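You operate a simulated robot arm through the tools that you are given. There is no shell and no other tool. Be economical: measure what you need, move in short steps, check, and stop when the job is done.

You are at the controls of a simulated robot arm. One attempt, no reset.

## Task
Put the crumpet on the saucer and coat its middle with honey.
Fine: use the dipper and stand it back in the pot.
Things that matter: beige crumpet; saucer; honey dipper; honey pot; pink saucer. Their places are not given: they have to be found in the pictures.

It is judged by the outcome, as a careful person would: the job done as asked, and still so three seconds after it is handed in. It fails if anything else is knocked over, pushed out of place, dropped, spilled or broken.

## Robot
A 7-joint arm with a two-finger parallel gripper, fixed in place. Base frame: the origin is at the foot of the arm, x ahead of it, y to its left, z up; the work surface is at about z = 750. Units: mm, degrees, N and s.
With the tool pointing down near the work surface it reaches from about 200 to 680 mm from the base axis. Its first joint turns from -66.0 to 66.0 degrees. Payload 2.4 kg.
The TCP is the grasp point between the finger pads, 30 mm short of the fingertips. In the tool frame z runs along the fingers and y along their closing line. The gripper opens to 94 mm. The fingers are 28 mm wide and 10 mm thick; the gripper's body (50 by 96 mm) begins 55 mm behind the TCP.
Orientation is told as [roll, pitch, yaw] about the base's x, y, z axes, in that order, counted from this pose: with the fingers straight down and closing along the base's y, the tool's x points along the base's -x, its y along +y and its z along -z.

## Interface
- The arm moves only by the tool servo_tool. Its argument "steps" is one flat list of numbers, 6 for each row, row after row: the shift along the base's x, y, z in mm, then the turn, a rotation vector about the base's x, y, z in rad. In form: [tx, ty, tz, wx, wy, wz, tx, ty, tz, wx, wy, wz, ...]. A call has 1 to 20 rows; each row shifts and turns the commanded pose from where the row before left it. "hand" is the finger opening in mm, from 0 to 94, set as the call begins (left out, the last holds). Rows are played at 5 a second. More than 50 mm and 8.6 degrees between two rows, or a gripper value outside its range, and nothing of the call is played. A pose out of reach is approached as far as the arm can. The call stops where the force on the tool passes 40 N (or 10 N more than at its start, if that is more) or the arm is blocked; 0.2 s more then pass. The fingers move at their own pace (about 153 mm/s each) and stop on an object; they squeeze with about 21 N. The grip force told is the motor's: it shows also when the fingers shut on nothing. Time passes only in rows, and 0.2 s behind the last, so rows that do not move let the fingers close. The reply holds the time, the measured pose of the TCP, the force on the tool along the base axes, the opening and the grip force, in the units named above and with some noise, and new pictures: "pictures" is both (left out), scene, wrist or none.
- Cameras (640 x 400 px; columns grow to the right, rows downward): "scene" is fixed at [43.2, 483.3, 1438.1]; the picture's right is [-0.66, -0.75, 0.00], its down [-0.46, 0.41, -0.79] and it looks along [0.59, -0.52, -0.62] (base axes); focal length 348 px, centre (320, 200). "wrist" rides on the gripper at [-37, 0, -58] in the tool frame; the picture's right is [0.00, -1.00, 0.00], its down [0.97, 0.00, -0.24] and it looks along [0.24, 0.00, 0.97] (tool axes); focal length 218 px, centre (320, 200).
- point_at(camera, pixels): for up to 12 pixels [column, row] of the newest picture of that camera ("zoom" is the newest enlarged one), the place [x, y, z] in the base frame of the surface seen there, good to about 2 mm. No time passes.
- inspect(camera, box): a new picture of the part [left, top, right, bottom] of that camera's present view, enlarged. No time passes.
- job_done(): hands the job in; it is judged then, once.

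Work in short steps. Measure before you move; look again where a grasp or a placing could have gone wrong, and mend it. You have 80 turns and 120 pictures in all, those below and enlarged ones among them. Open the gripper and draw the arm clear of the work before you hand the job in, unless the task says otherwise; then end with one line.

The tools are called after "Call:" as a command line: name --argument value ..., lists and objects as JSON in quotes. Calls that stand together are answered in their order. servo_tool: Moves the arm, as the interface text tells. Its arguments: {"type":"object","properties":{"steps":{"type":"array","items":{"type":"number"}},"hand":{"type":"number"},"pictures":{"type":"string","enum":["both","scene","wrist","none"]}},"required":["steps"]} The other tools are called the same way: point_at (camera, pixels) gives the place of the surface under pixels of a picture; inspect (camera, box) takes an enlarged picture of a part of a camera's view; job_done () hands the job in.

At the start:

```text
t: 0.0
eef_pos: [359.6, -50.0, 1178.6]
tcp_rot: [0.0, 0.0, -0.1]
ft_force: [-0.1, -0.2, 0.5]
opening: 93.8
grasp_force: 0.1
```

scene: 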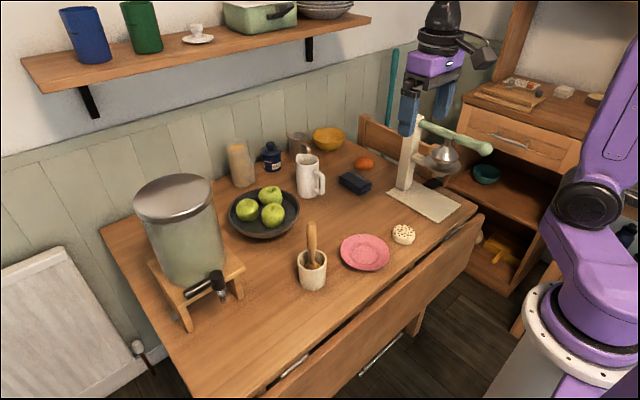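
wrist: 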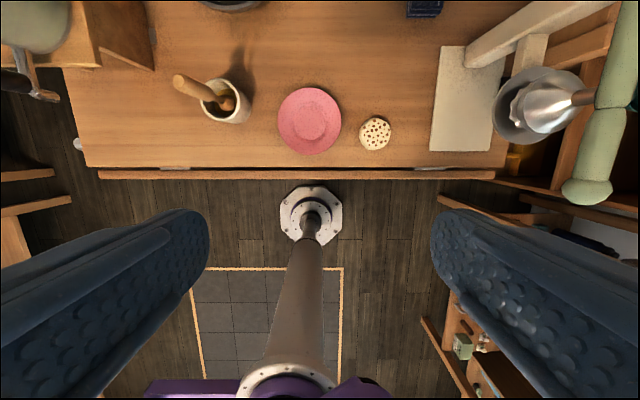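

The pink saucer is at scene (365,252), the crumpet at (403,234), the pot with dipper at (312,265). I enlarge and measure.

Call:
inspect --camera "scene" --box '[270, 200, 430, 300]'

Call:
inspect --camera "wrist" --box '[160, 60, 400, 210]'

Call:
point_at --camera "wrist" --pixels '[[375, 133], [375, 119], [375, 148], [360, 133], [390, 133], [309, 121], [280, 121], [341, 121], [309, 90], [309, 152], [180, 83], [400, 100]]'

Call:
point_at --camera "scene" --pixels '[[311, 226], [311, 245], [300, 255], [326, 255], [312, 287], [365, 252], [341, 252], [389, 252], [403, 229], [403, 243], [393, 232], [414, 235]]'

```text
4.00 times, centred on (350, 250) of scene
```

zoom: 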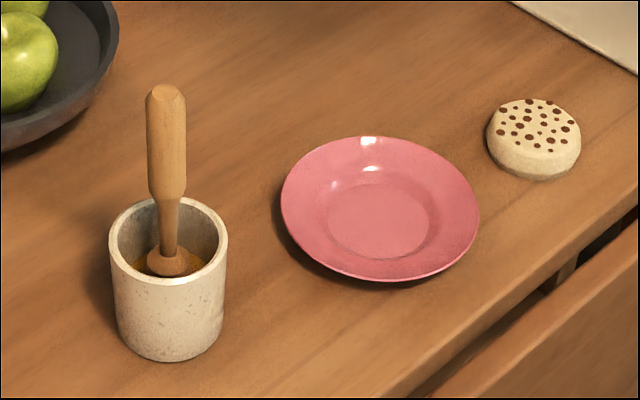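

```text
2.67 times, centred on (280, 135) of wrist
```

zoom: 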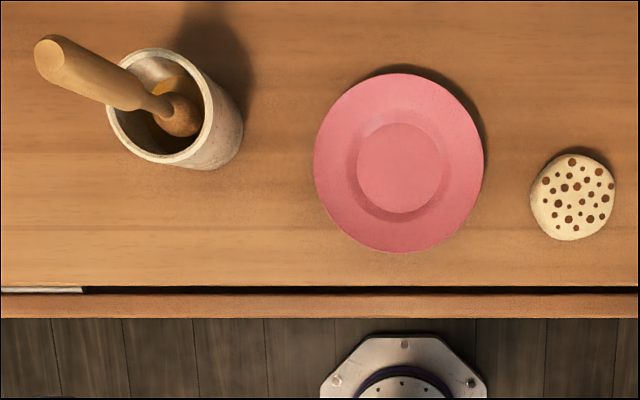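

```text
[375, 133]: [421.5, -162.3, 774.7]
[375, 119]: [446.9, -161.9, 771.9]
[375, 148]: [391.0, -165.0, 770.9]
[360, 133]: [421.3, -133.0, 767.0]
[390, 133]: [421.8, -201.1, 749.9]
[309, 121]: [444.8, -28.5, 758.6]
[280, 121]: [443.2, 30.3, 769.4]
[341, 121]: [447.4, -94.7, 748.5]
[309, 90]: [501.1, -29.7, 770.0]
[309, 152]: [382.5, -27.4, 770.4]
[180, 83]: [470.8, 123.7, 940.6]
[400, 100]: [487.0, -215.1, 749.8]
```

```text
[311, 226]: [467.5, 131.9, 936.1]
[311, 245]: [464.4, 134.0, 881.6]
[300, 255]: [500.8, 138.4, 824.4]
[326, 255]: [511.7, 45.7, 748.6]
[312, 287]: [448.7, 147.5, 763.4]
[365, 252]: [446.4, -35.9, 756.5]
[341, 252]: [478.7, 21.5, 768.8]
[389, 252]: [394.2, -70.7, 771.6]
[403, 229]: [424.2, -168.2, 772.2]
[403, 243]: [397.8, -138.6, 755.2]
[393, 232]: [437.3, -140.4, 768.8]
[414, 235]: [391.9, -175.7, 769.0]
```

The crumpet is centred at about (420,-164), top 774, and the saucer at about (443,-30), well 757. I check the press's handle for clearance before approaching.

Call:
point_at --camera "scene" --pixels '[[485, 149], [455, 136], [425, 123], [443, 158], [405, 170], [429, 164], [457, 165], [386, 195], [430, 222]]'

Call:
servo_tool --steps '[10, -19, -45, 0, 0, 0, 10, -19, -45, 0, 0, 0, 10, -19, -45, 0, 0, 0, 10, -19, -45, 0, 0, 0, 10, -19, -45, 0, 0, 0, 10, -19, -33, 0, 0, 0, 0, 0, 0, 0, 0, 0]' --hand 94

```text
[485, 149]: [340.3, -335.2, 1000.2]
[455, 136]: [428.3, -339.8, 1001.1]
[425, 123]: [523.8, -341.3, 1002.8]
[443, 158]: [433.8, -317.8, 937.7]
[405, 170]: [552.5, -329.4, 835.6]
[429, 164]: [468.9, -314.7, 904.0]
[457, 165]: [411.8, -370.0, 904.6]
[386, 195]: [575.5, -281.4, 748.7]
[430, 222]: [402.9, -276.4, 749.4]
```

```text
t: 1.6
eef_pos: [418.4, -164.1, 922.8]
tcp_rot: [0.0, 0.1, 0.1]
ft_force: [-0.1, 0.0, -0.4]
opening: 93.9
grasp_force: 0.1
```

scene: 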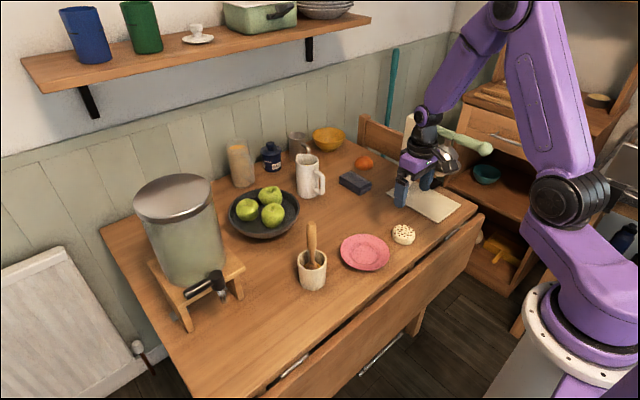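
wrist: 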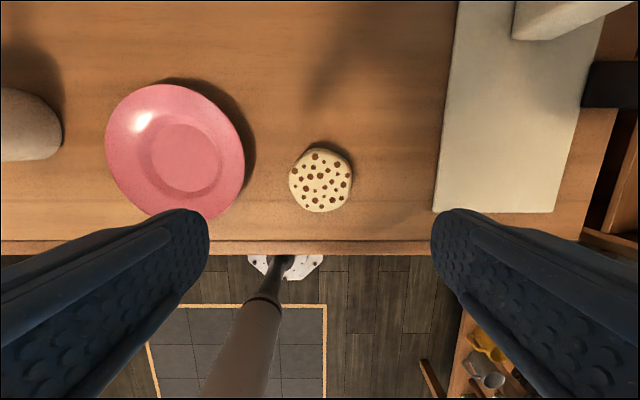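

Clear of the press (over 80 mm to the side). I remeasure the crumpet and saucer closer up, crumpet at wrist (320,180).

Call:
point_at --camera "wrist" --pixels '[[292, 180], [349, 180], [320, 151], [320, 209], [320, 180], [107, 150], [243, 155], [172, 87], [178, 217], [185, 158], [150, 157], [218, 157]]'

```text
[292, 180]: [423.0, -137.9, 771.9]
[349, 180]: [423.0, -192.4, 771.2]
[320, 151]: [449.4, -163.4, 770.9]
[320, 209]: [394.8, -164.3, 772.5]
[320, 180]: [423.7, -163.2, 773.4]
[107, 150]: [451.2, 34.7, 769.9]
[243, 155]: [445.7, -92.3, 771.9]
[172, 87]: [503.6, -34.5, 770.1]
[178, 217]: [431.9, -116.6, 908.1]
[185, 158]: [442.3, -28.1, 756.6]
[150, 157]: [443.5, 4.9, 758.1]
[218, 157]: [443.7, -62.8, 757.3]
```

Crumpet centre is (422,-165), diameter 58; saucer centre (443,-29). I descend to TCP z 789 and look.

Call:
servo_tool --steps '[2, -1, -40, 0, 0, 0, 1, 0, -40, 0, 0, 0, 0, 0, -35, 0, 0, 0, 0, 0, -19, 0, 0, 0, 0, 0, 0, 0, 0, 0]' --hand 84

```text
t: 2.8
eef_pos: [422.5, -163.6, 786.7]
tcp_rot: [0.0, 0.1, 0.1]
ft_force: [0.4, 0.0, -0.1]
opening: 84.3
grasp_force: 0.0
```

scene: 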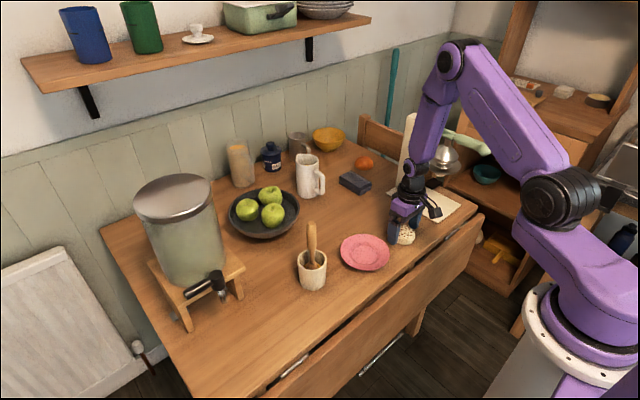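
wrist: 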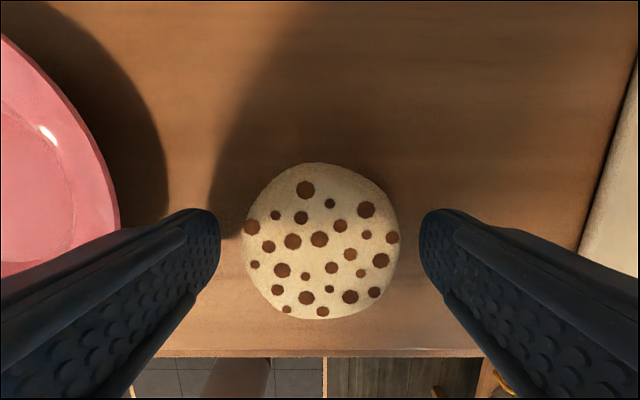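

The crumpet sits centred between the fingers. I raise 3 mm and close on it.

Call:
servo_tool --steps '[0, 0, 3, 0, 0, 0, 0, 0, 0, 0, 0, 0, 0, 0, 0, 0, 0, 0]' --hand 40 --pictures "none"

Call:
servo_tool --steps '[0, 0, 15, 0, 0, 0, 0, 0, 25, 0, 0, 0, 0, 0, 20, 0, 0, 0, 0, 0, 0, 0, 0, 0]'

```text
t: 3.6
eef_pos: [423.0, -164.2, 791.7]
tcp_rot: [0.0, 0.0, 0.1]
ft_force: [0.4, -0.2, 0.8]
opening: 64.5
grasp_force: 20.9
```

```text
t: 4.6
eef_pos: [422.4, -164.3, 850.1]
tcp_rot: [0.1, 0.0, 0.0]
ft_force: [-0.3, -0.3, 0.4]
opening: 64.3
grasp_force: 21.0
```

scene: 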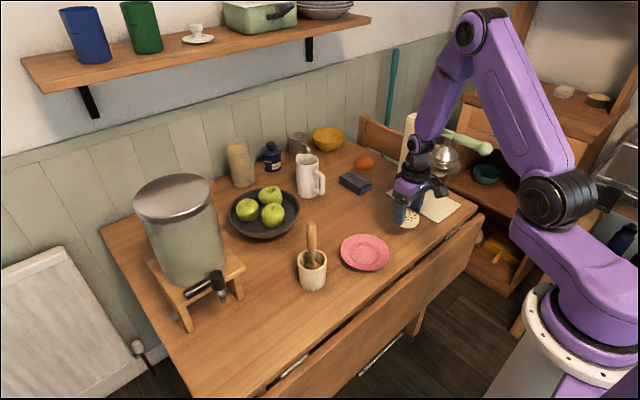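
wrist: 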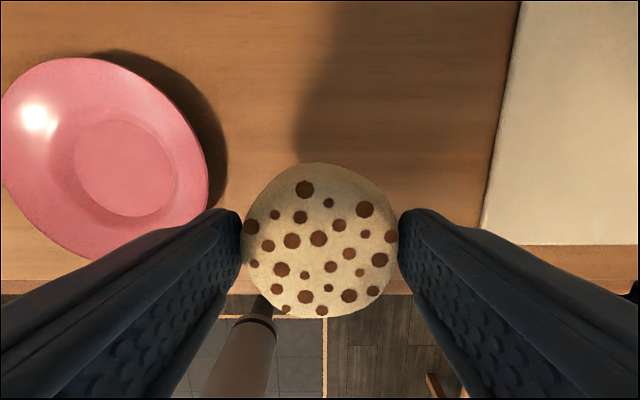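

Crumpet is held (opening 64). I carry it over the saucer centre (443,-29).

Call:
servo_tool --steps '[5, 34, 0, 0, 0, 0, 5, 34, 0, 0, 0, 0, 5, 34, 0, 0, 0, 0, 5, 33, 0, 0, 0, 0, 0, 0, -20, 0, 0, 0, 0, 0, -15, 0, 0, 0, 0, 0, 0, 0, 0, 0]'

```text
t: 6.2
eef_pos: [442.6, -30.6, 815.2]
tcp_rot: [-0.1, 0.0, 0.1]
ft_force: [-0.6, -0.9, -0.5]
opening: 64.0
grasp_force: 21.2
```

scene: 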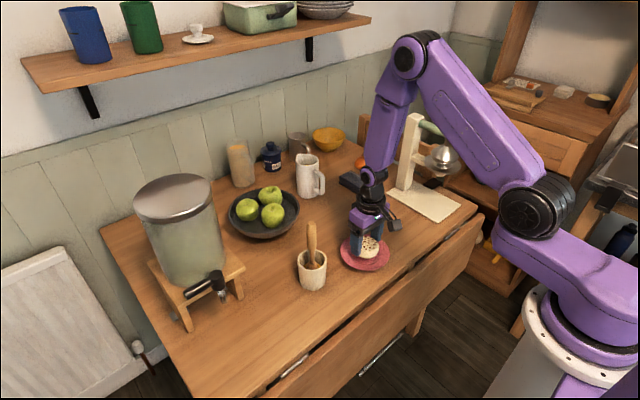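
wrist: 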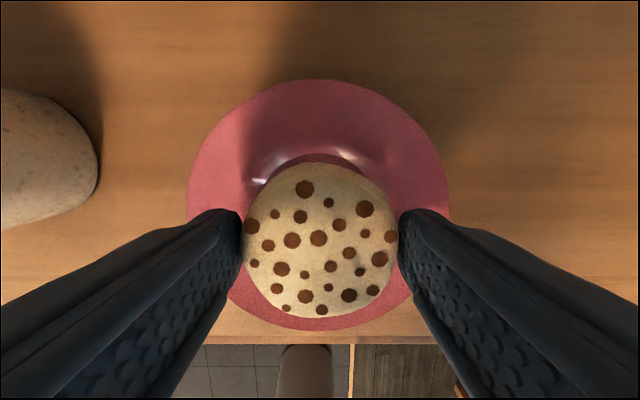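

The crumpet is centred over the saucer; saucer rim spans wrist columns 187–450. I lower gently in small rows to about z 798.

Call:
servo_tool --steps '[0, 0, -8, 0, 0, 0, 0, 0, -5, 0, 0, 0, 0, 0, -2, 0, 0, 0, 0, 0, -1, 0, 0, 0, 0, 0, 0, 0, 0, 0]' --pictures "wrist"

```text
t: 7.4
eef_pos: [442.6, -28.6, 799.2]
tcp_rot: [0.0, 0.0, 0.0]
ft_force: [-0.1, -0.1, -0.4]
opening: 63.8
grasp_force: 21.1
```

wrist: 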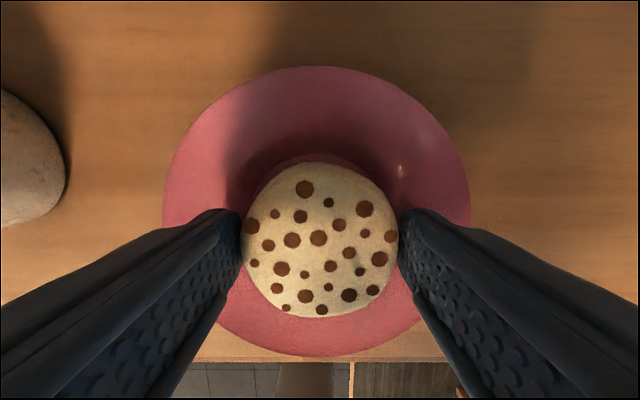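

No contact yet. I lower another 1.5 mm and open slightly (to 71) so fingers don't hit the saucer slope, then look.

Call:
servo_tool --steps '[0, 0, -1, 0, 0, 0, 0, 0, -0.7, 0, 0, 0, 0, 0, 0, 0, 0, 0]' --pictures "none"

Call:
servo_tool --steps '[0, 0, 0, 0, 0, 0, 0, 0, 0, 0, 0, 0]' --hand 71

```text
t: 8.2
eef_pos: [442.3, -29.0, 797.6]
tcp_rot: [0.1, 0.0, 0.0]
ft_force: [-0.1, 0.0, -0.4]
opening: 64.1
grasp_force: 21.0
```

```text
t: 8.8
eef_pos: [441.3, -29.8, 797.4]
tcp_rot: [0.0, 0.0, 0.0]
ft_force: [0.2, -0.1, -0.5]
opening: 71.2
grasp_force: 0.1
```

scene: 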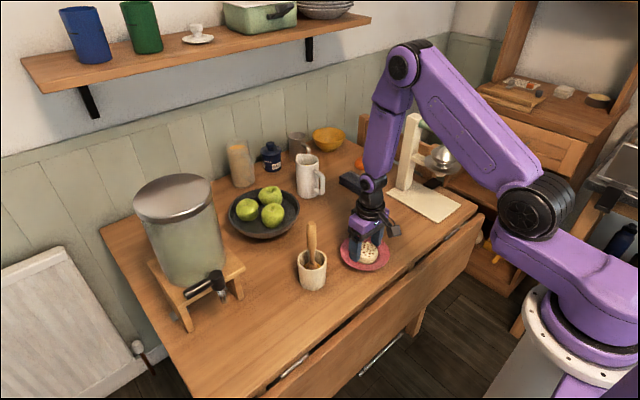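
wrist: 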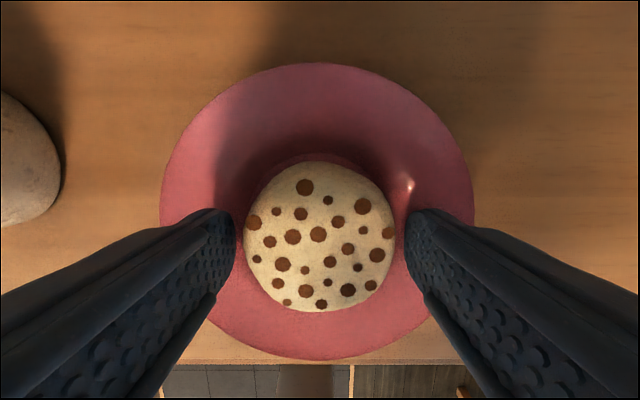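

The crumpet is released, sitting in the well. I lift straight up and move to look down at the pot.

Call:
servo_tool --steps '[0, 0, 10, 0, 0, 0, 0, 0, 30, 0, 0, 0, 0, 0, 45, 0, 0, 0, 0, 0, 45, 0, 0, 0, 0, 0, 45, 0, 0, 0, 0, 0, 45, 0, 0, 0, 0, 0, 45, 0, 0, 0, -10, 35, 0, 0, 0, 0, -10, 35, 0, 0, 0, 0, -10, 40, 0, 0, 0, 0, 0, 40, 0, 0, 0, 0, 0, 0, 0, 0, 0, 0]'

Call:
inspect --camera "scene" --box '[280, 200, 440, 300]'

```text
t: 11.4
eef_pos: [412.1, 121.4, 1063.5]
tcp_rot: [0.0, 0.0, -0.1]
ft_force: [0.2, 0.4, 0.3]
opening: 70.8
grasp_force: 0.1
```

scene: 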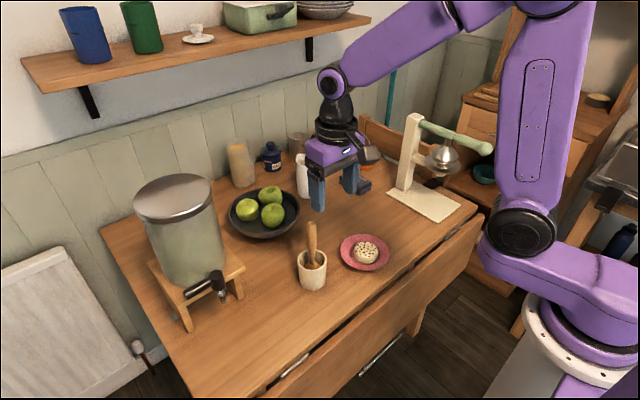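
wrist: 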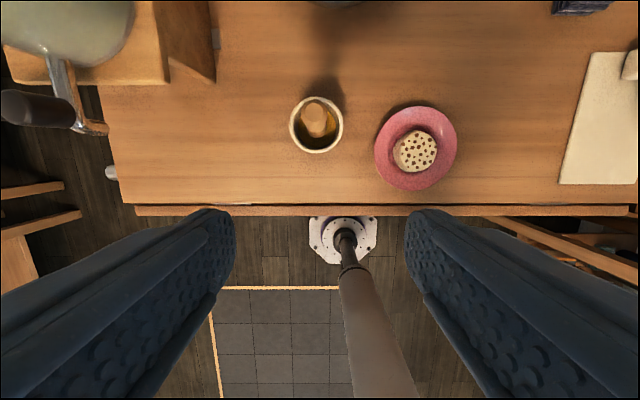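

```text
4.00 times, centred on (360, 250) of scene
```

zoom: 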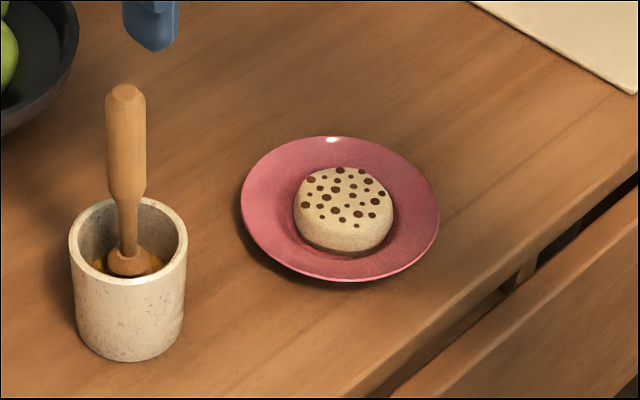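

The crumpet is well placed. Now I measure the dipper (zoom handle columns 108–145) and the pot.

Call:
point_at --camera "zoom" --pixels '[[126, 93], [126, 120], [126, 150], [126, 180], [128, 210], [128, 235], [128, 262], [107, 140], [145, 140], [345, 190], [80, 340], [127, 360]]'

Call:
inspect --camera "wrist" --box '[270, 80, 366, 140]'

Call:
point_at --camera "wrist" --pixels '[[315, 107], [315, 122], [290, 123], [343, 123], [316, 97], [316, 152], [302, 140], [416, 151], [416, 132], [416, 171], [398, 151], [435, 151]]'

```text
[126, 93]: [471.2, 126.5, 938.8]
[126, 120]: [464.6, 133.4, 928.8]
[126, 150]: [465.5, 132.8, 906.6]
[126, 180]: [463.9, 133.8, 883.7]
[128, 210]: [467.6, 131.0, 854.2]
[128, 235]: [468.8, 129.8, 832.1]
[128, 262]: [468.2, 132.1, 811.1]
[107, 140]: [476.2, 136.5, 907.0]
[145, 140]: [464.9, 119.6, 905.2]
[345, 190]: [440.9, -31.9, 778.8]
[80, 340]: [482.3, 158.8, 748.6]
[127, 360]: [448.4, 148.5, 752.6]
```

```text
6.67 times, centred on (318, 110) of wrist
```

zoom: 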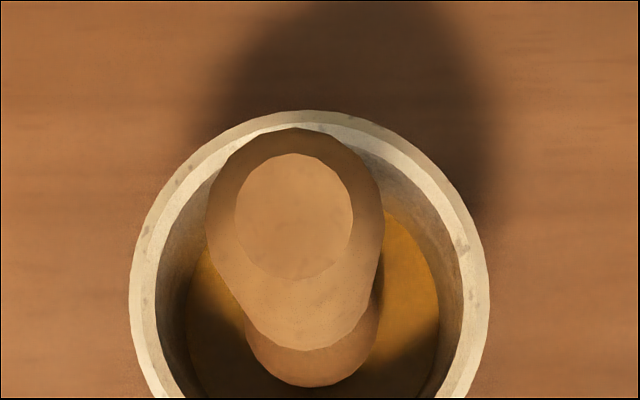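

```text
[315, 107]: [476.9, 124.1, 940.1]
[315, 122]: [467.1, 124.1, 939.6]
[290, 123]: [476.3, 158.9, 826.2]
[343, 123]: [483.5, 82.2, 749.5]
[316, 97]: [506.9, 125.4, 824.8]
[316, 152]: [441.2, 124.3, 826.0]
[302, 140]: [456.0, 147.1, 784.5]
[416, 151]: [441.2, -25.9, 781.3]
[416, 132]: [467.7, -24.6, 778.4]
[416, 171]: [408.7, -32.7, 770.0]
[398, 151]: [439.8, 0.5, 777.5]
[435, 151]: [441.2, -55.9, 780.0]
```

Pot centre is (474,125), rim 826; the dipper is upright at about (473,126), top 940, handle ~22 mm thick. I move above it, then descend with the fingers on either side.

Call:
servo_tool --steps '[30, 2, 0, 0, 0, 0, 30, 2, 0, 0, 0, 0, 0, 0, -40, 0, 0, 0, 0, 0, -35, 0, 0, 0, 0, 0, 0, 0, 0, 0]' --hand 70

```text
t: 12.6
eef_pos: [472.2, 124.6, 987.2]
tcp_rot: [0.0, 0.0, 0.0]
ft_force: [0.7, 0.0, 0.3]
opening: 69.8
grasp_force: 0.1
```

scene: 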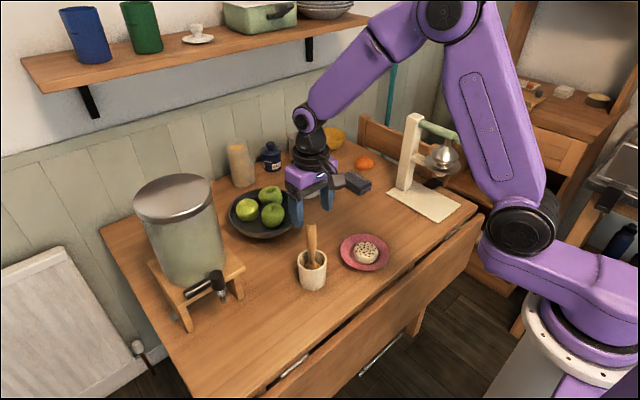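
wrist: 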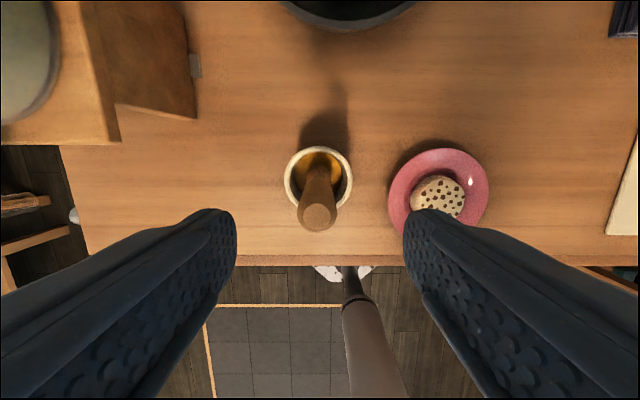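

Aligned (dipper top at wrist (318,216), between the fingers). I descend to z 906.

Call:
servo_tool --steps '[0, 1, -30, 0, 0, 0, 0, 0, -30, 0, 0, 0, 0, 0, -21, 0, 0, 0, 0, 0, 0, 0, 0, 0]'

```text
t: 13.6
eef_pos: [472.5, 124.1, 905.0]
tcp_rot: [0.0, -0.1, 0.0]
ft_force: [-0.6, 0.5, 0.2]
opening: 70.1
grasp_force: 0.0
```

scene: 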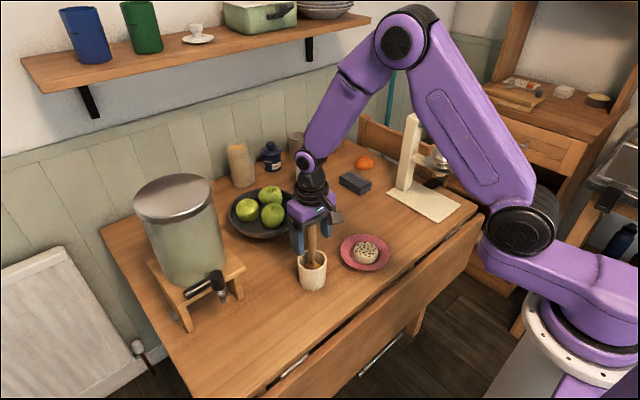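
wrist: 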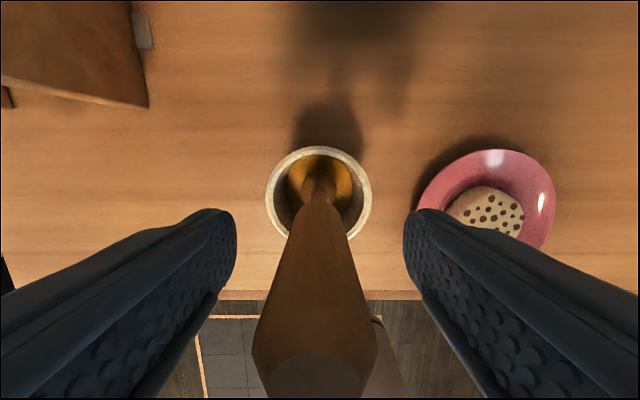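

The handle lies between the pads with its narrow neck at (318,190). I close on it and let the grip settle.

Call:
servo_tool --steps '[0, 0, 0, 0, 0, 0, 0, 0, 0, 0, 0, 0, 0, 0, 0, 0, 0, 0]' --hand 8

Call:
inspect --camera "scene" --box '[260, 200, 420, 300]'

```text
t: 14.4
eef_pos: [472.1, 124.7, 907.1]
tcp_rot: [-0.1, 0.0, 0.1]
ft_force: [0.3, -1.0, -0.4]
opening: 21.0
grasp_force: 21.0
```

scene: 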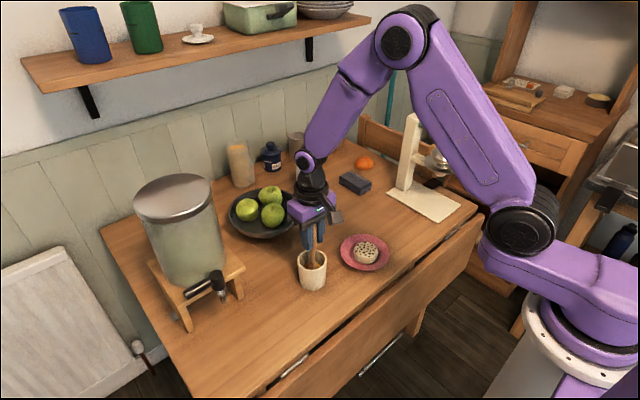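
wrist: 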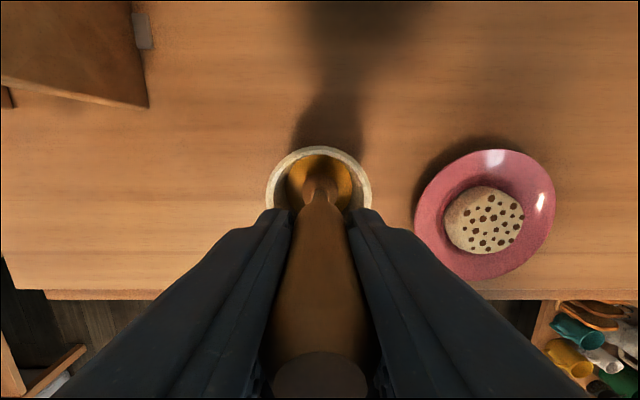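

```text
4.00 times, centred on (340, 250) of scene
```

zoom: 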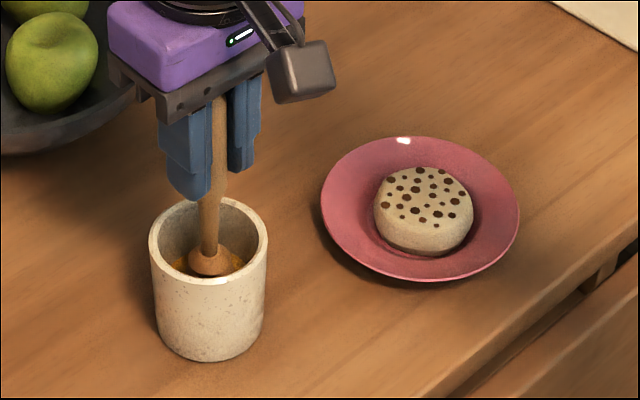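

Gripped (opening 21). I lift slowly, straight up, and watch.

Call:
servo_tool --steps '[0, 0, 10, 0, 0, 0, 0, 0, 15, 0, 0, 0, 0, 0, 15, 0, 0, 0, 0, 0, 15, 0, 0, 0, 0, 0, 15, 0, 0, 0, 0, 0, 10, 0, 0, 0, 0, 0, 0, 0, 0, 0, 0, 0, 0, 0, 0, 0]' --pictures "wrist"

Call:
inspect --camera "scene" --box '[260, 200, 420, 300]'

```text
t: 16.2
eef_pos: [472.7, 125.0, 987.4]
tcp_rot: [-0.1, 0.1, 0.0]
ft_force: [-0.1, -0.2, -0.6]
opening: 21.1
grasp_force: 21.5
```

wrist: 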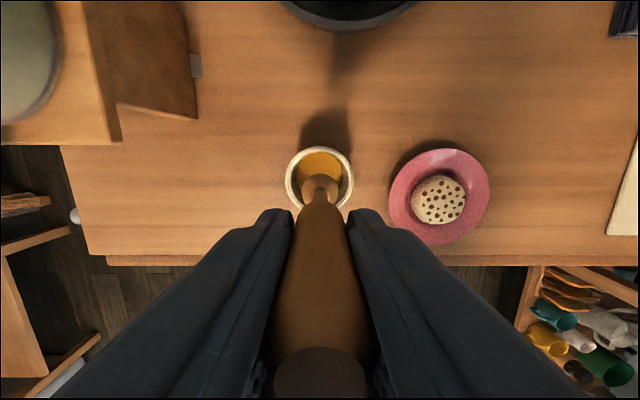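

```text
4.00 times, centred on (340, 250) of scene
```

zoom: 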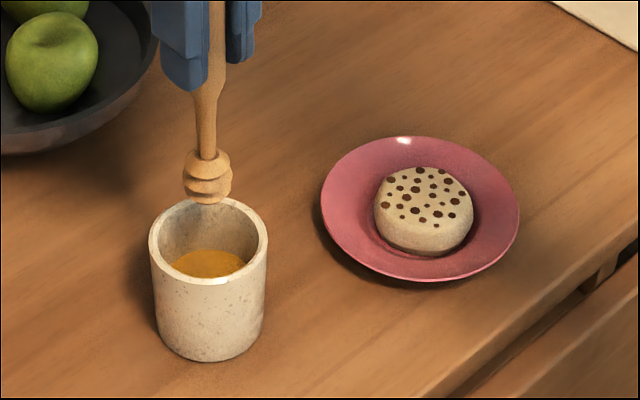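

The head (zoom (207,175)) is visible but looks dry. I measure its bottom and the honey level.

Call:
point_at --camera "zoom" --pixels '[[207, 155], [207, 175], [207, 190], [207, 199], [207, 202], [195, 265], [220, 255], [225, 270], [183, 175], [232, 178]]'

Call:
inspect --camera "scene" --box '[288, 228, 336, 258]'

```text
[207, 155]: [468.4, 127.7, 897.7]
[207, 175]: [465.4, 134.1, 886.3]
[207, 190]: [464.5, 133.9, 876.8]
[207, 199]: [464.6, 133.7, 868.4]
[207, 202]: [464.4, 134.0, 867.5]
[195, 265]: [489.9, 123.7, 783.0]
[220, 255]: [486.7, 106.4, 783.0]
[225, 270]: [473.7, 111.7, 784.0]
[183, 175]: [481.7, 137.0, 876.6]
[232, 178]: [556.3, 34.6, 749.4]
```

```text
13.33 times, centred on (312, 243) of scene
```

zoom: 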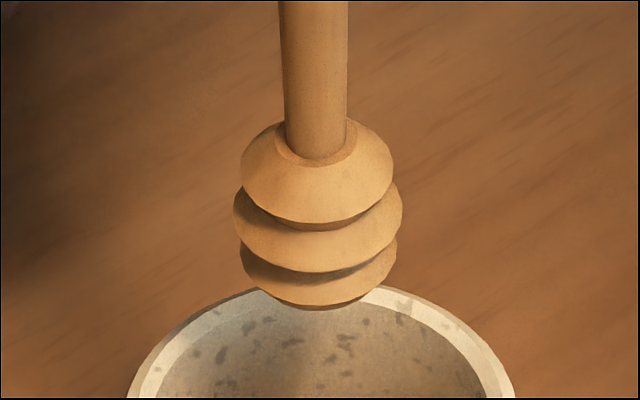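

The head's bottom was just at the honey's surface (783) when standing. I lower it back and press gently further to see whether it dips in.

Call:
servo_tool --steps '[0, 0, -20, 0, 0, 0, 0, 0, -20, 0, 0, 0, 0, 0, -20, 0, 0, 0, 0, 0, -18, 0, 0, 0, 0, 0, -2, 0, 0, 0, 0, 0, -2, 0, 0, 0, 0, 0, -2, 0, 0, 0, 0, 0, 0, 0, 0, 0]' --pictures "none"

Call:
inspect --camera "scene" --box '[280, 240, 344, 280]'

```text
t: 18.0
eef_pos: [474.2, 126.0, 903.3]
tcp_rot: [0.1, -0.2, 0.1]
ft_force: [2.5, -0.9, 19.3]
opening: 21.4
grasp_force: 20.4
```

```text
10.00 times, centred on (312, 260) of scene
```

zoom: 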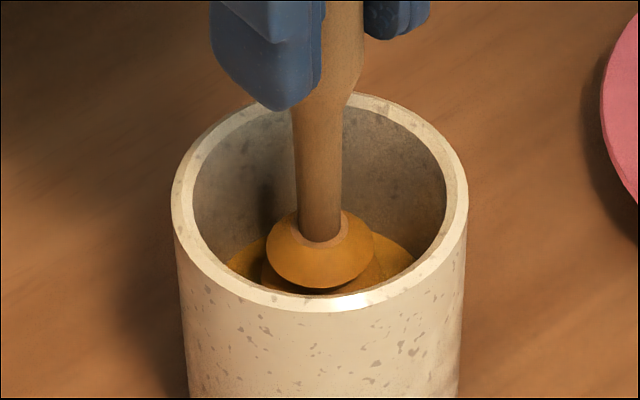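

There was solid contact (19 N), and the head now looks golden. I lift slowly and look.

Call:
servo_tool --steps '[0, 0, 4, 0, 0, 0, 0, 0, 10, 0, 0, 0, 0, 0, 20, 0, 0, 0, 0, 0, 25, 0, 0, 0, 0, 0, 24, 0, 0, 0, 0, 0, 0, 0, 0, 0]' --pictures "none"

Call:
inspect --camera "scene" --box '[264, 210, 360, 270]'

```text
t: 19.4
eef_pos: [472.3, 126.2, 987.0]
tcp_rot: [0.0, -0.1, -0.1]
ft_force: [-0.2, 0.1, 0.0]
opening: 20.9
grasp_force: 21.2
```

```text
6.67 times, centred on (312, 240) of scene
```

zoom: 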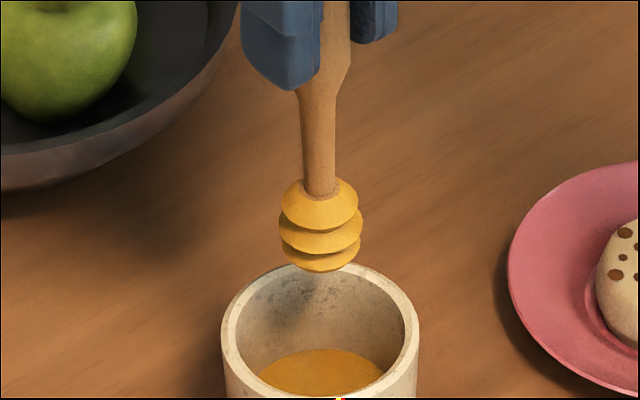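

The head is now honey-coated. I carry it smoothly to above the crumpet (441,-29), staying high.

Call:
servo_tool --steps '[0, 0, 0, 0, 0, 0, 0, 0, 0, 0, 0, 0, -6, -31, 0, 0, 0, 0, -6, -31, 0, 0, 0, 0, -6, -31, 0, 0, 0, 0, -6, -31, 0, 0, 0, 0, -7, -31, 0, 0, 0, 0, 0, 0, -30, 0, 0, 0, 0, 0, -20, 0, 0, 0, 0, 0, 0, 0, 0, 0]'

Call:
inspect --camera "scene" --box '[290, 200, 450, 300]'

```text
t: 21.6
eef_pos: [440.8, -29.3, 935.0]
tcp_rot: [0.0, 0.0, 0.1]
ft_force: [-0.1, -0.8, -1.1]
opening: 21.1
grasp_force: 21.4
```

scene: 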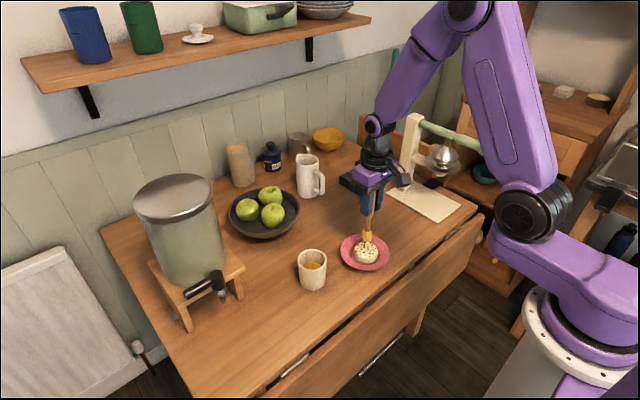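
wrist: 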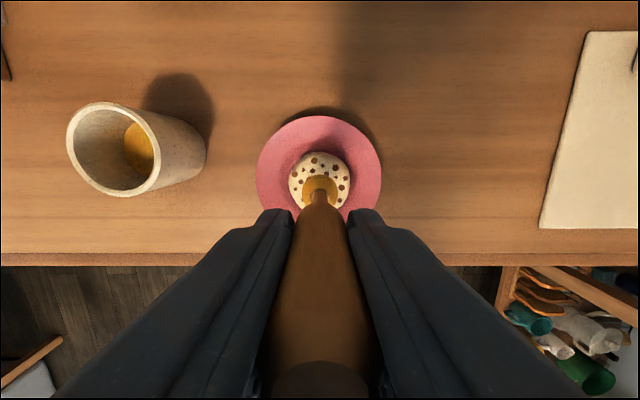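

```text
4.00 times, centred on (370, 250) of scene
```

zoom: 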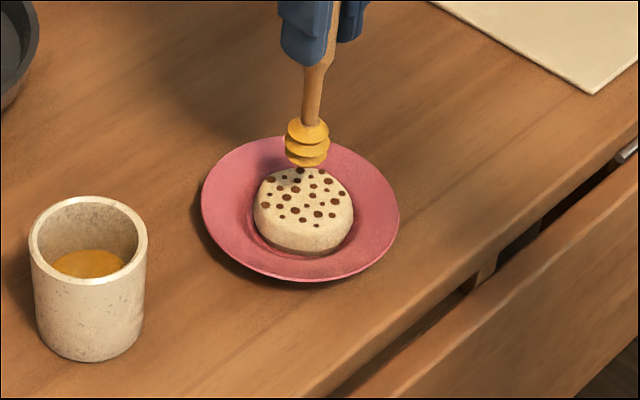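

The dipper seems slightly tilted; I measure the head bottom and crumpet relative to each other.

Call:
point_at --camera "zoom" --pixels '[[308, 150], [305, 162], [287, 140], [328, 140], [313, 110], [320, 75], [257, 207], [352, 207], [303, 210], [300, 225]]'

Call:
inspect --camera "wrist" --box '[248, 110, 392, 200]'

Call:
point_at --camera "wrist" --pixels '[[289, 180], [349, 180], [320, 153], [320, 160], [320, 176], [302, 190], [337, 190], [258, 167], [381, 167], [319, 117]]'

```text
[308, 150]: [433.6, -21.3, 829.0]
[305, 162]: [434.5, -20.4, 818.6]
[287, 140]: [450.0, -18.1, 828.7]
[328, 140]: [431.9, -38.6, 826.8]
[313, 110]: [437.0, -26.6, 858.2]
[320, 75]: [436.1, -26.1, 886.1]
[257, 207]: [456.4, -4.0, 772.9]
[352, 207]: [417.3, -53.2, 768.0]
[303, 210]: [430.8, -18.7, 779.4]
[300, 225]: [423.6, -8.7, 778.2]
```

```text
4.44 times, centred on (320, 155) of wrist
```

zoom: 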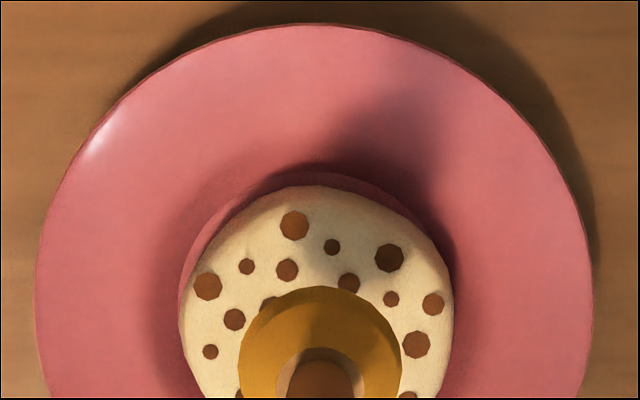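

```text
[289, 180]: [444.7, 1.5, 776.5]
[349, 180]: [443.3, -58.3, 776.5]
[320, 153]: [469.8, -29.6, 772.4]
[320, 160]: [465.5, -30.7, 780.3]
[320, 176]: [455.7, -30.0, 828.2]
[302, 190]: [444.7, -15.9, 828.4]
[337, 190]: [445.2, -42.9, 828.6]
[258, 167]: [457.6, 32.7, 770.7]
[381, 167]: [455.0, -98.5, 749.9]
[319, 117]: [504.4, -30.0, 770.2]
```

Head is centred at (442,-29) over the crumpet centre (441,-28). I lower until light contact.

Call:
servo_tool --steps '[0, 0, -15, 0, 0, 0, 0, 0, -12, 0, 0, 0, 0, 0, -4, 0, 0, 0, 0, 0, -1.5, 0, 0, 0, 0, 0, -1.5, 0, 0, 0, 0, 0, 0, 0, 0, 0]' --pictures "none"

Call:
inspect --camera "scene" --box '[318, 220, 414, 280]'

```text
t: 23.0
eef_pos: [440.7, -28.4, 901.9]
tcp_rot: [0.0, 0.0, 0.0]
ft_force: [-1.9, -1.3, 9.0]
opening: 21.3
grasp_force: 20.8
```

```text
6.67 times, centred on (366, 250) of scene
```

zoom: 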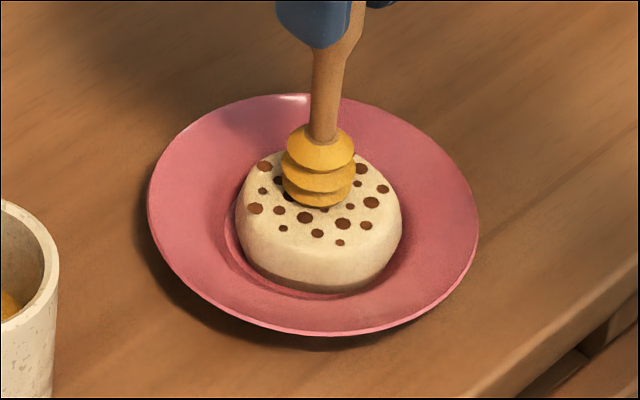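

Contact at 9 N. I hold a moment, lift 40 mm and check the coating.

Call:
servo_tool --steps '[0, 0, 0, 0, 0, 0, 0, 0, 0, 0, 0, 0, 0, 0, 0, 0, 0, 0, 0, 0, 5, 0, 0, 0, 0, 0, 20, 0, 0, 0, 0, 0, 25, 0, 0, 0, 0, 0, 0, 0, 0, 0]' --pictures "wrist"

Call:
inspect --camera "scene" --box '[318, 220, 414, 280]'

```text
t: 24.6
eef_pos: [440.6, -28.5, 951.7]
tcp_rot: [0.0, 0.0, 0.1]
ft_force: [0.7, 0.0, 0.2]
opening: 21.2
grasp_force: 20.9
```

wrist: 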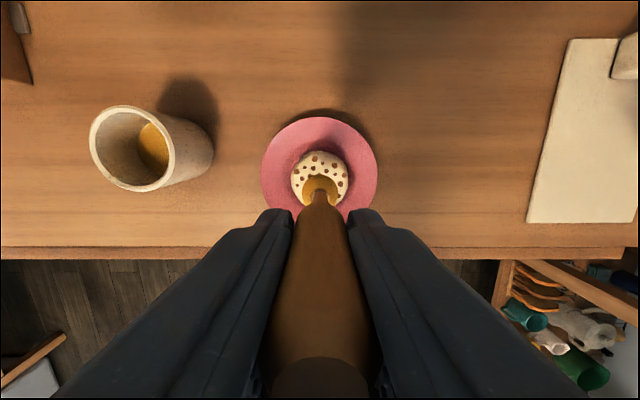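

```text
6.67 times, centred on (366, 250) of scene
```

zoom: 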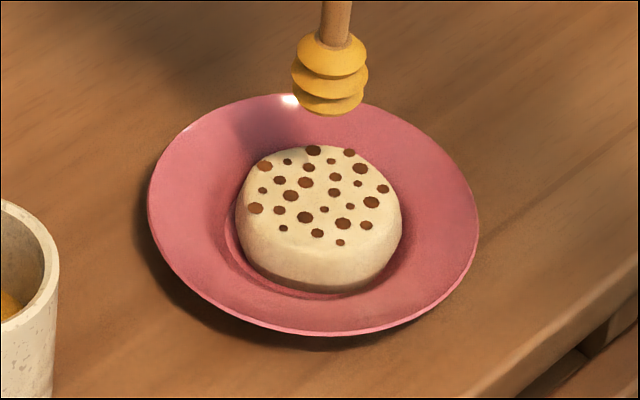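

No honey transferred by a dab. I go down to light contact and rub gently in a small circle about the middle.

Call:
servo_tool --steps '[0, 0, -25, 0, 0, 0, 0, 0, -18, 0, 0, 0, 0, 0, -5, 0, 0, 0, 0, 0, -1.3, 0, 0, 0, 3, 0, 0, 0, 0, 0, 3, 0, 0, 0, 0, 0, -2, 4, 0, 0, 0, 0, -4, 2, 0, 0, 0, 0, -4, -2, 0, 0, 0, 0, -2, -4, 0, 0, 0, 0, 2, -4, 0, 0, 0, 0, 4, -2, 0, 0, 0, 0, 4, 2, 0, 0, 0, 0, 2, 4, 0, 0, 0, 0, -6, 0, 0, 0, 0, 0, 0, 0, 0, 0, 0, 0]' --pictures "none"

Call:
inspect --camera "scene" --box '[318, 220, 414, 280]'

```text
t: 28.0
eef_pos: [441.9, -29.2, 902.8]
tcp_rot: [0.1, 0.0, 0.1]
ft_force: [0.4, 1.3, 0.9]
opening: 21.0
grasp_force: 21.1
```

```text
6.67 times, centred on (366, 250) of scene
```

zoom: 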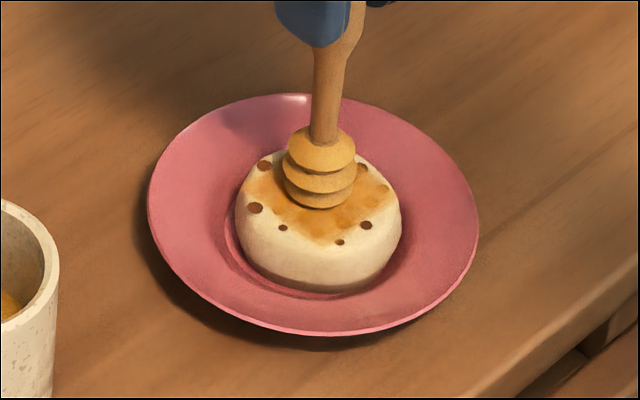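

Rubbing works: honey covers the middle. I lift and look at the coverage.

Call:
servo_tool --steps '[0, 0, 5, 0, 0, 0, 0, 0, 20, 0, 0, 0, 0, 0, 30, 0, 0, 0, 0, 0, 30, 0, 0, 0, 0, 0, 0, 0, 0, 0]' --pictures "wrist"

Call:
inspect --camera "scene" --box '[318, 220, 414, 280]'

```text
t: 29.2
eef_pos: [440.1, -27.6, 988.1]
tcp_rot: [0.0, 0.0, 0.1]
ft_force: [0.3, -0.3, -0.9]
opening: 21.0
grasp_force: 20.9
```

wrist: 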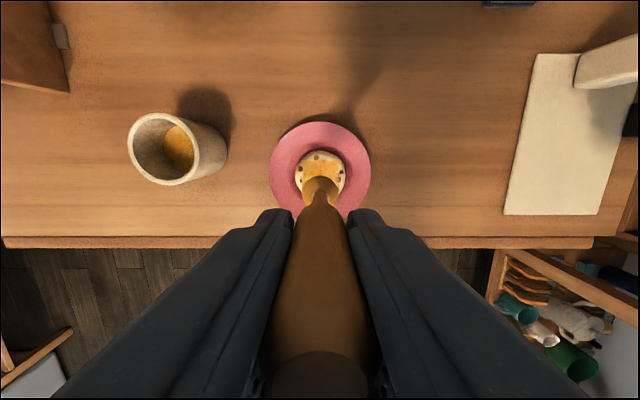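

```text
6.67 times, centred on (366, 250) of scene
```

zoom: 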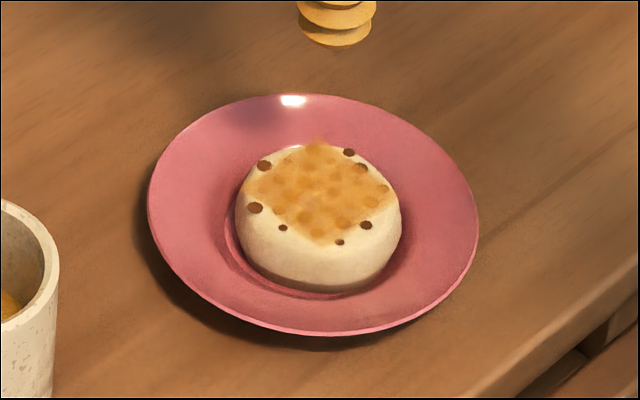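

The middle is coated and the saucer is clean. I zoom in closer to check evenness before returning the dipper.

Call:
inspect --camera "scene" --box '[350, 238, 382, 258]'

```text
16.00 times, centred on (366, 248) of scene
```

zoom: 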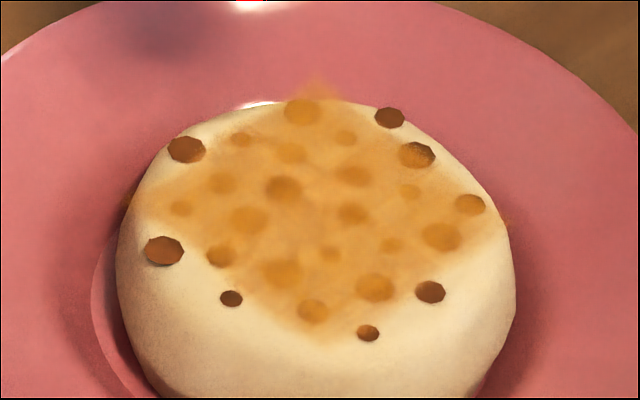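

The middle is evenly coated. I carry the dipper back over the pot and hover just above the rim.

Call:
servo_tool --steps '[6, 31, 0, 0, 0, 0, 6, 31, 0, 0, 0, 0, 7, 31, 0, 0, 0, 0, 7, 31, 0, 0, 0, 0, 6, 29.5, 0, 0, 0, 0, 0, 0, 0, 0, 0, 0, 0, 0, -20, 0, 0, 0, 0, 0, 0, 0, 0, 0]' --pictures "wrist"

Call:
inspect --camera "scene" --box '[264, 220, 360, 280]'

```text
t: 31.0
eef_pos: [473.3, 124.8, 967.3]
tcp_rot: [0.0, 0.0, 0.1]
ft_force: [-0.3, 0.1, -0.6]
opening: 21.4
grasp_force: 20.5
```

wrist: 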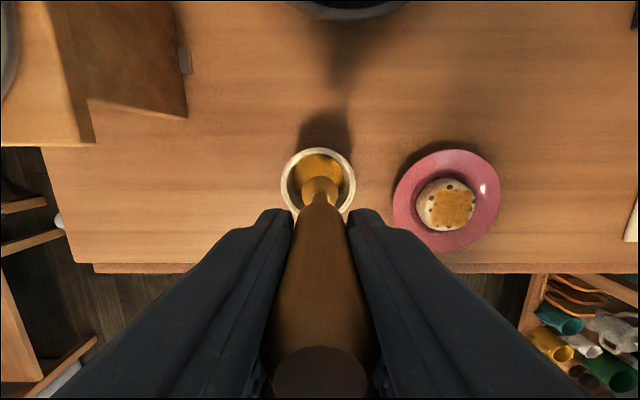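

```text
6.67 times, centred on (312, 250) of scene
```

zoom: 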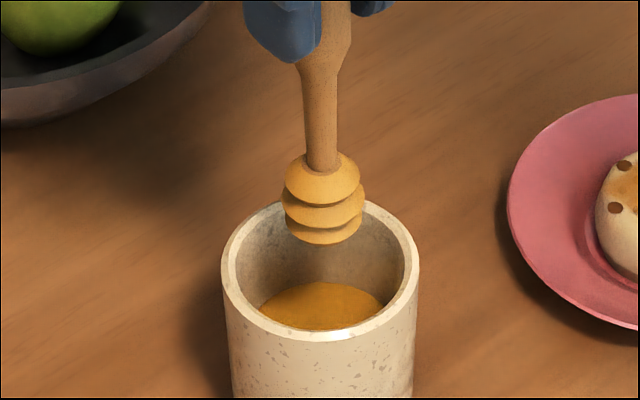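

The head is centred over the opening. I lower until light contact with the honey floor (about z 904).

Call:
servo_tool --steps '[0, 0, -20, 0, 0, 0, 0, 0, -20, 0, 0, 0, 0, 0, -15, 0, 0, 0, 0, 0, -4, 0, 0, 0, 0, 0, -2, 0, 0, 0, 0, 0, -1, 0, 0, 0, 0, 0, 0, 0, 0, 0]' --pictures "none"

Call:
inspect --camera "scene" --box '[264, 220, 360, 280]'

```text
t: 32.6
eef_pos: [474.1, 123.8, 906.1]
tcp_rot: [-0.1, -0.2, 0.0]
ft_force: [-1.3, 0.3, 20.2]
opening: 20.9
grasp_force: 21.5
```

```text
6.67 times, centred on (312, 250) of scene
```

zoom: 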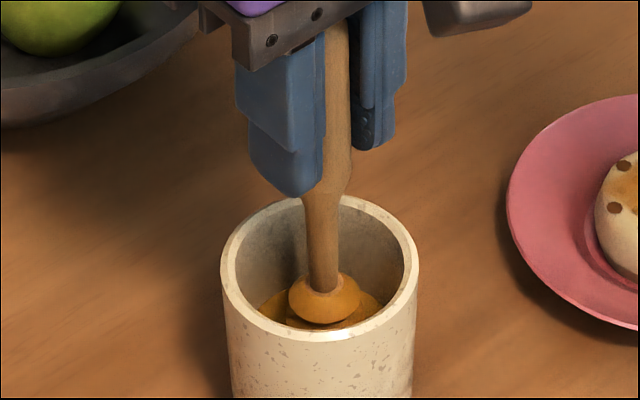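

Seated with 20 N; I ease up 2 mm to relieve the force before opening.

Call:
servo_tool --steps '[0, 0, 1, 0, 0, 0, 0, 0, 0.8, 0, 0, 0, 0, 0, 0, 0, 0, 0]' --pictures "none"

```text
t: 33.4
eef_pos: [472.9, 123.8, 906.2]
tcp_rot: [0.0, 0.1, 0.0]
ft_force: [0.7, 0.7, -0.7]
opening: 21.0
grasp_force: 21.0
```

Force is now near zero. I lower 0.6 mm and open the fingers.

Call:
servo_tool --steps '[0, 0, -0.6, 0, 0, 0, 0, 0, 0, 0, 0, 0]' --pictures "none"

Call:
servo_tool --steps '[0, 0, 0, 0, 0, 0, 0, 0, 0, 0, 0, 0, 0, 0, 0, 0, 0, 0]' --hand 60

```text
t: 34.0
eef_pos: [473.3, 123.9, 906.8]
tcp_rot: [0.0, 0.1, 0.0]
ft_force: [-0.5, -0.6, -0.4]
opening: 20.9
grasp_force: 21.1
```

```text
t: 34.8
eef_pos: [473.0, 123.6, 906.8]
tcp_rot: [0.0, 0.0, 0.0]
ft_force: [0.3, -0.2, 0.1]
opening: 59.8
grasp_force: 0.0
```

scene: 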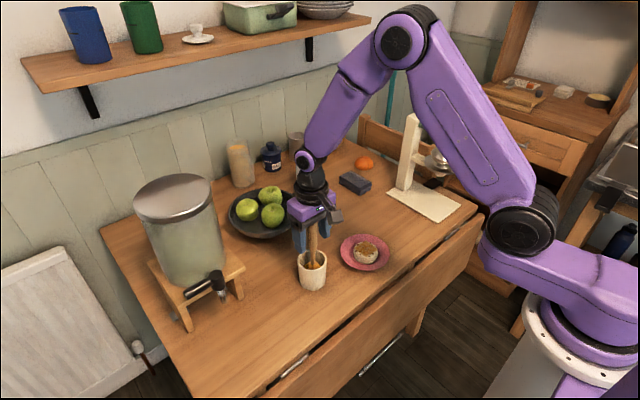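
wrist: 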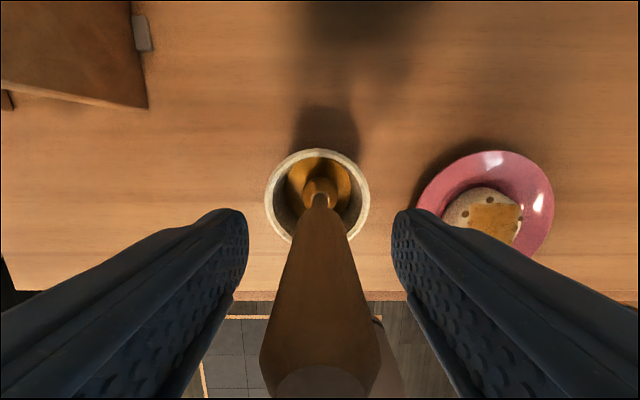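

The dipper stands free and upright. I rise straight up, then draw back clear of it.

Call:
servo_tool --steps '[0, 0, 20, 0, 0, 0, 0, 0, 30, 0, 0, 0, 0, 0, 40, 0, 0, 0, 0, 0, 45, 0, 0, 0, 0, 0, 45, 0, 0, 0, -20, -30, 30, 0, 0, 0, -30, -40, 10, 0, 0, 0, -30, -40, 10, 0, 0, 0, -30, -40, 0, 0, 0, 0, 0, 0, 0, 0, 0, 0]'

Call:
inspect --camera "scene" --box '[270, 200, 430, 300]'

```text
refused: row 7 steps farther than a row can; nothing moved
```

```text
4.00 times, centred on (350, 250) of scene
```

zoom: 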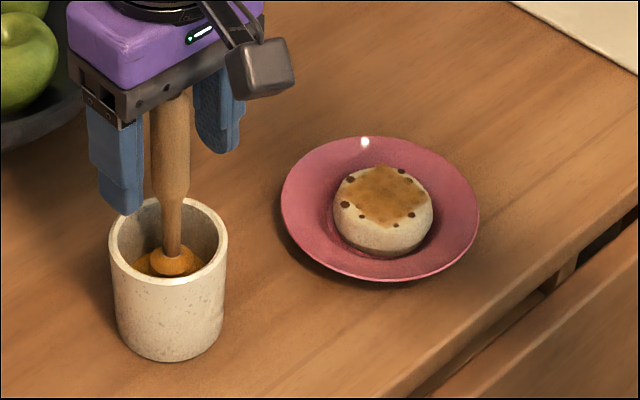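

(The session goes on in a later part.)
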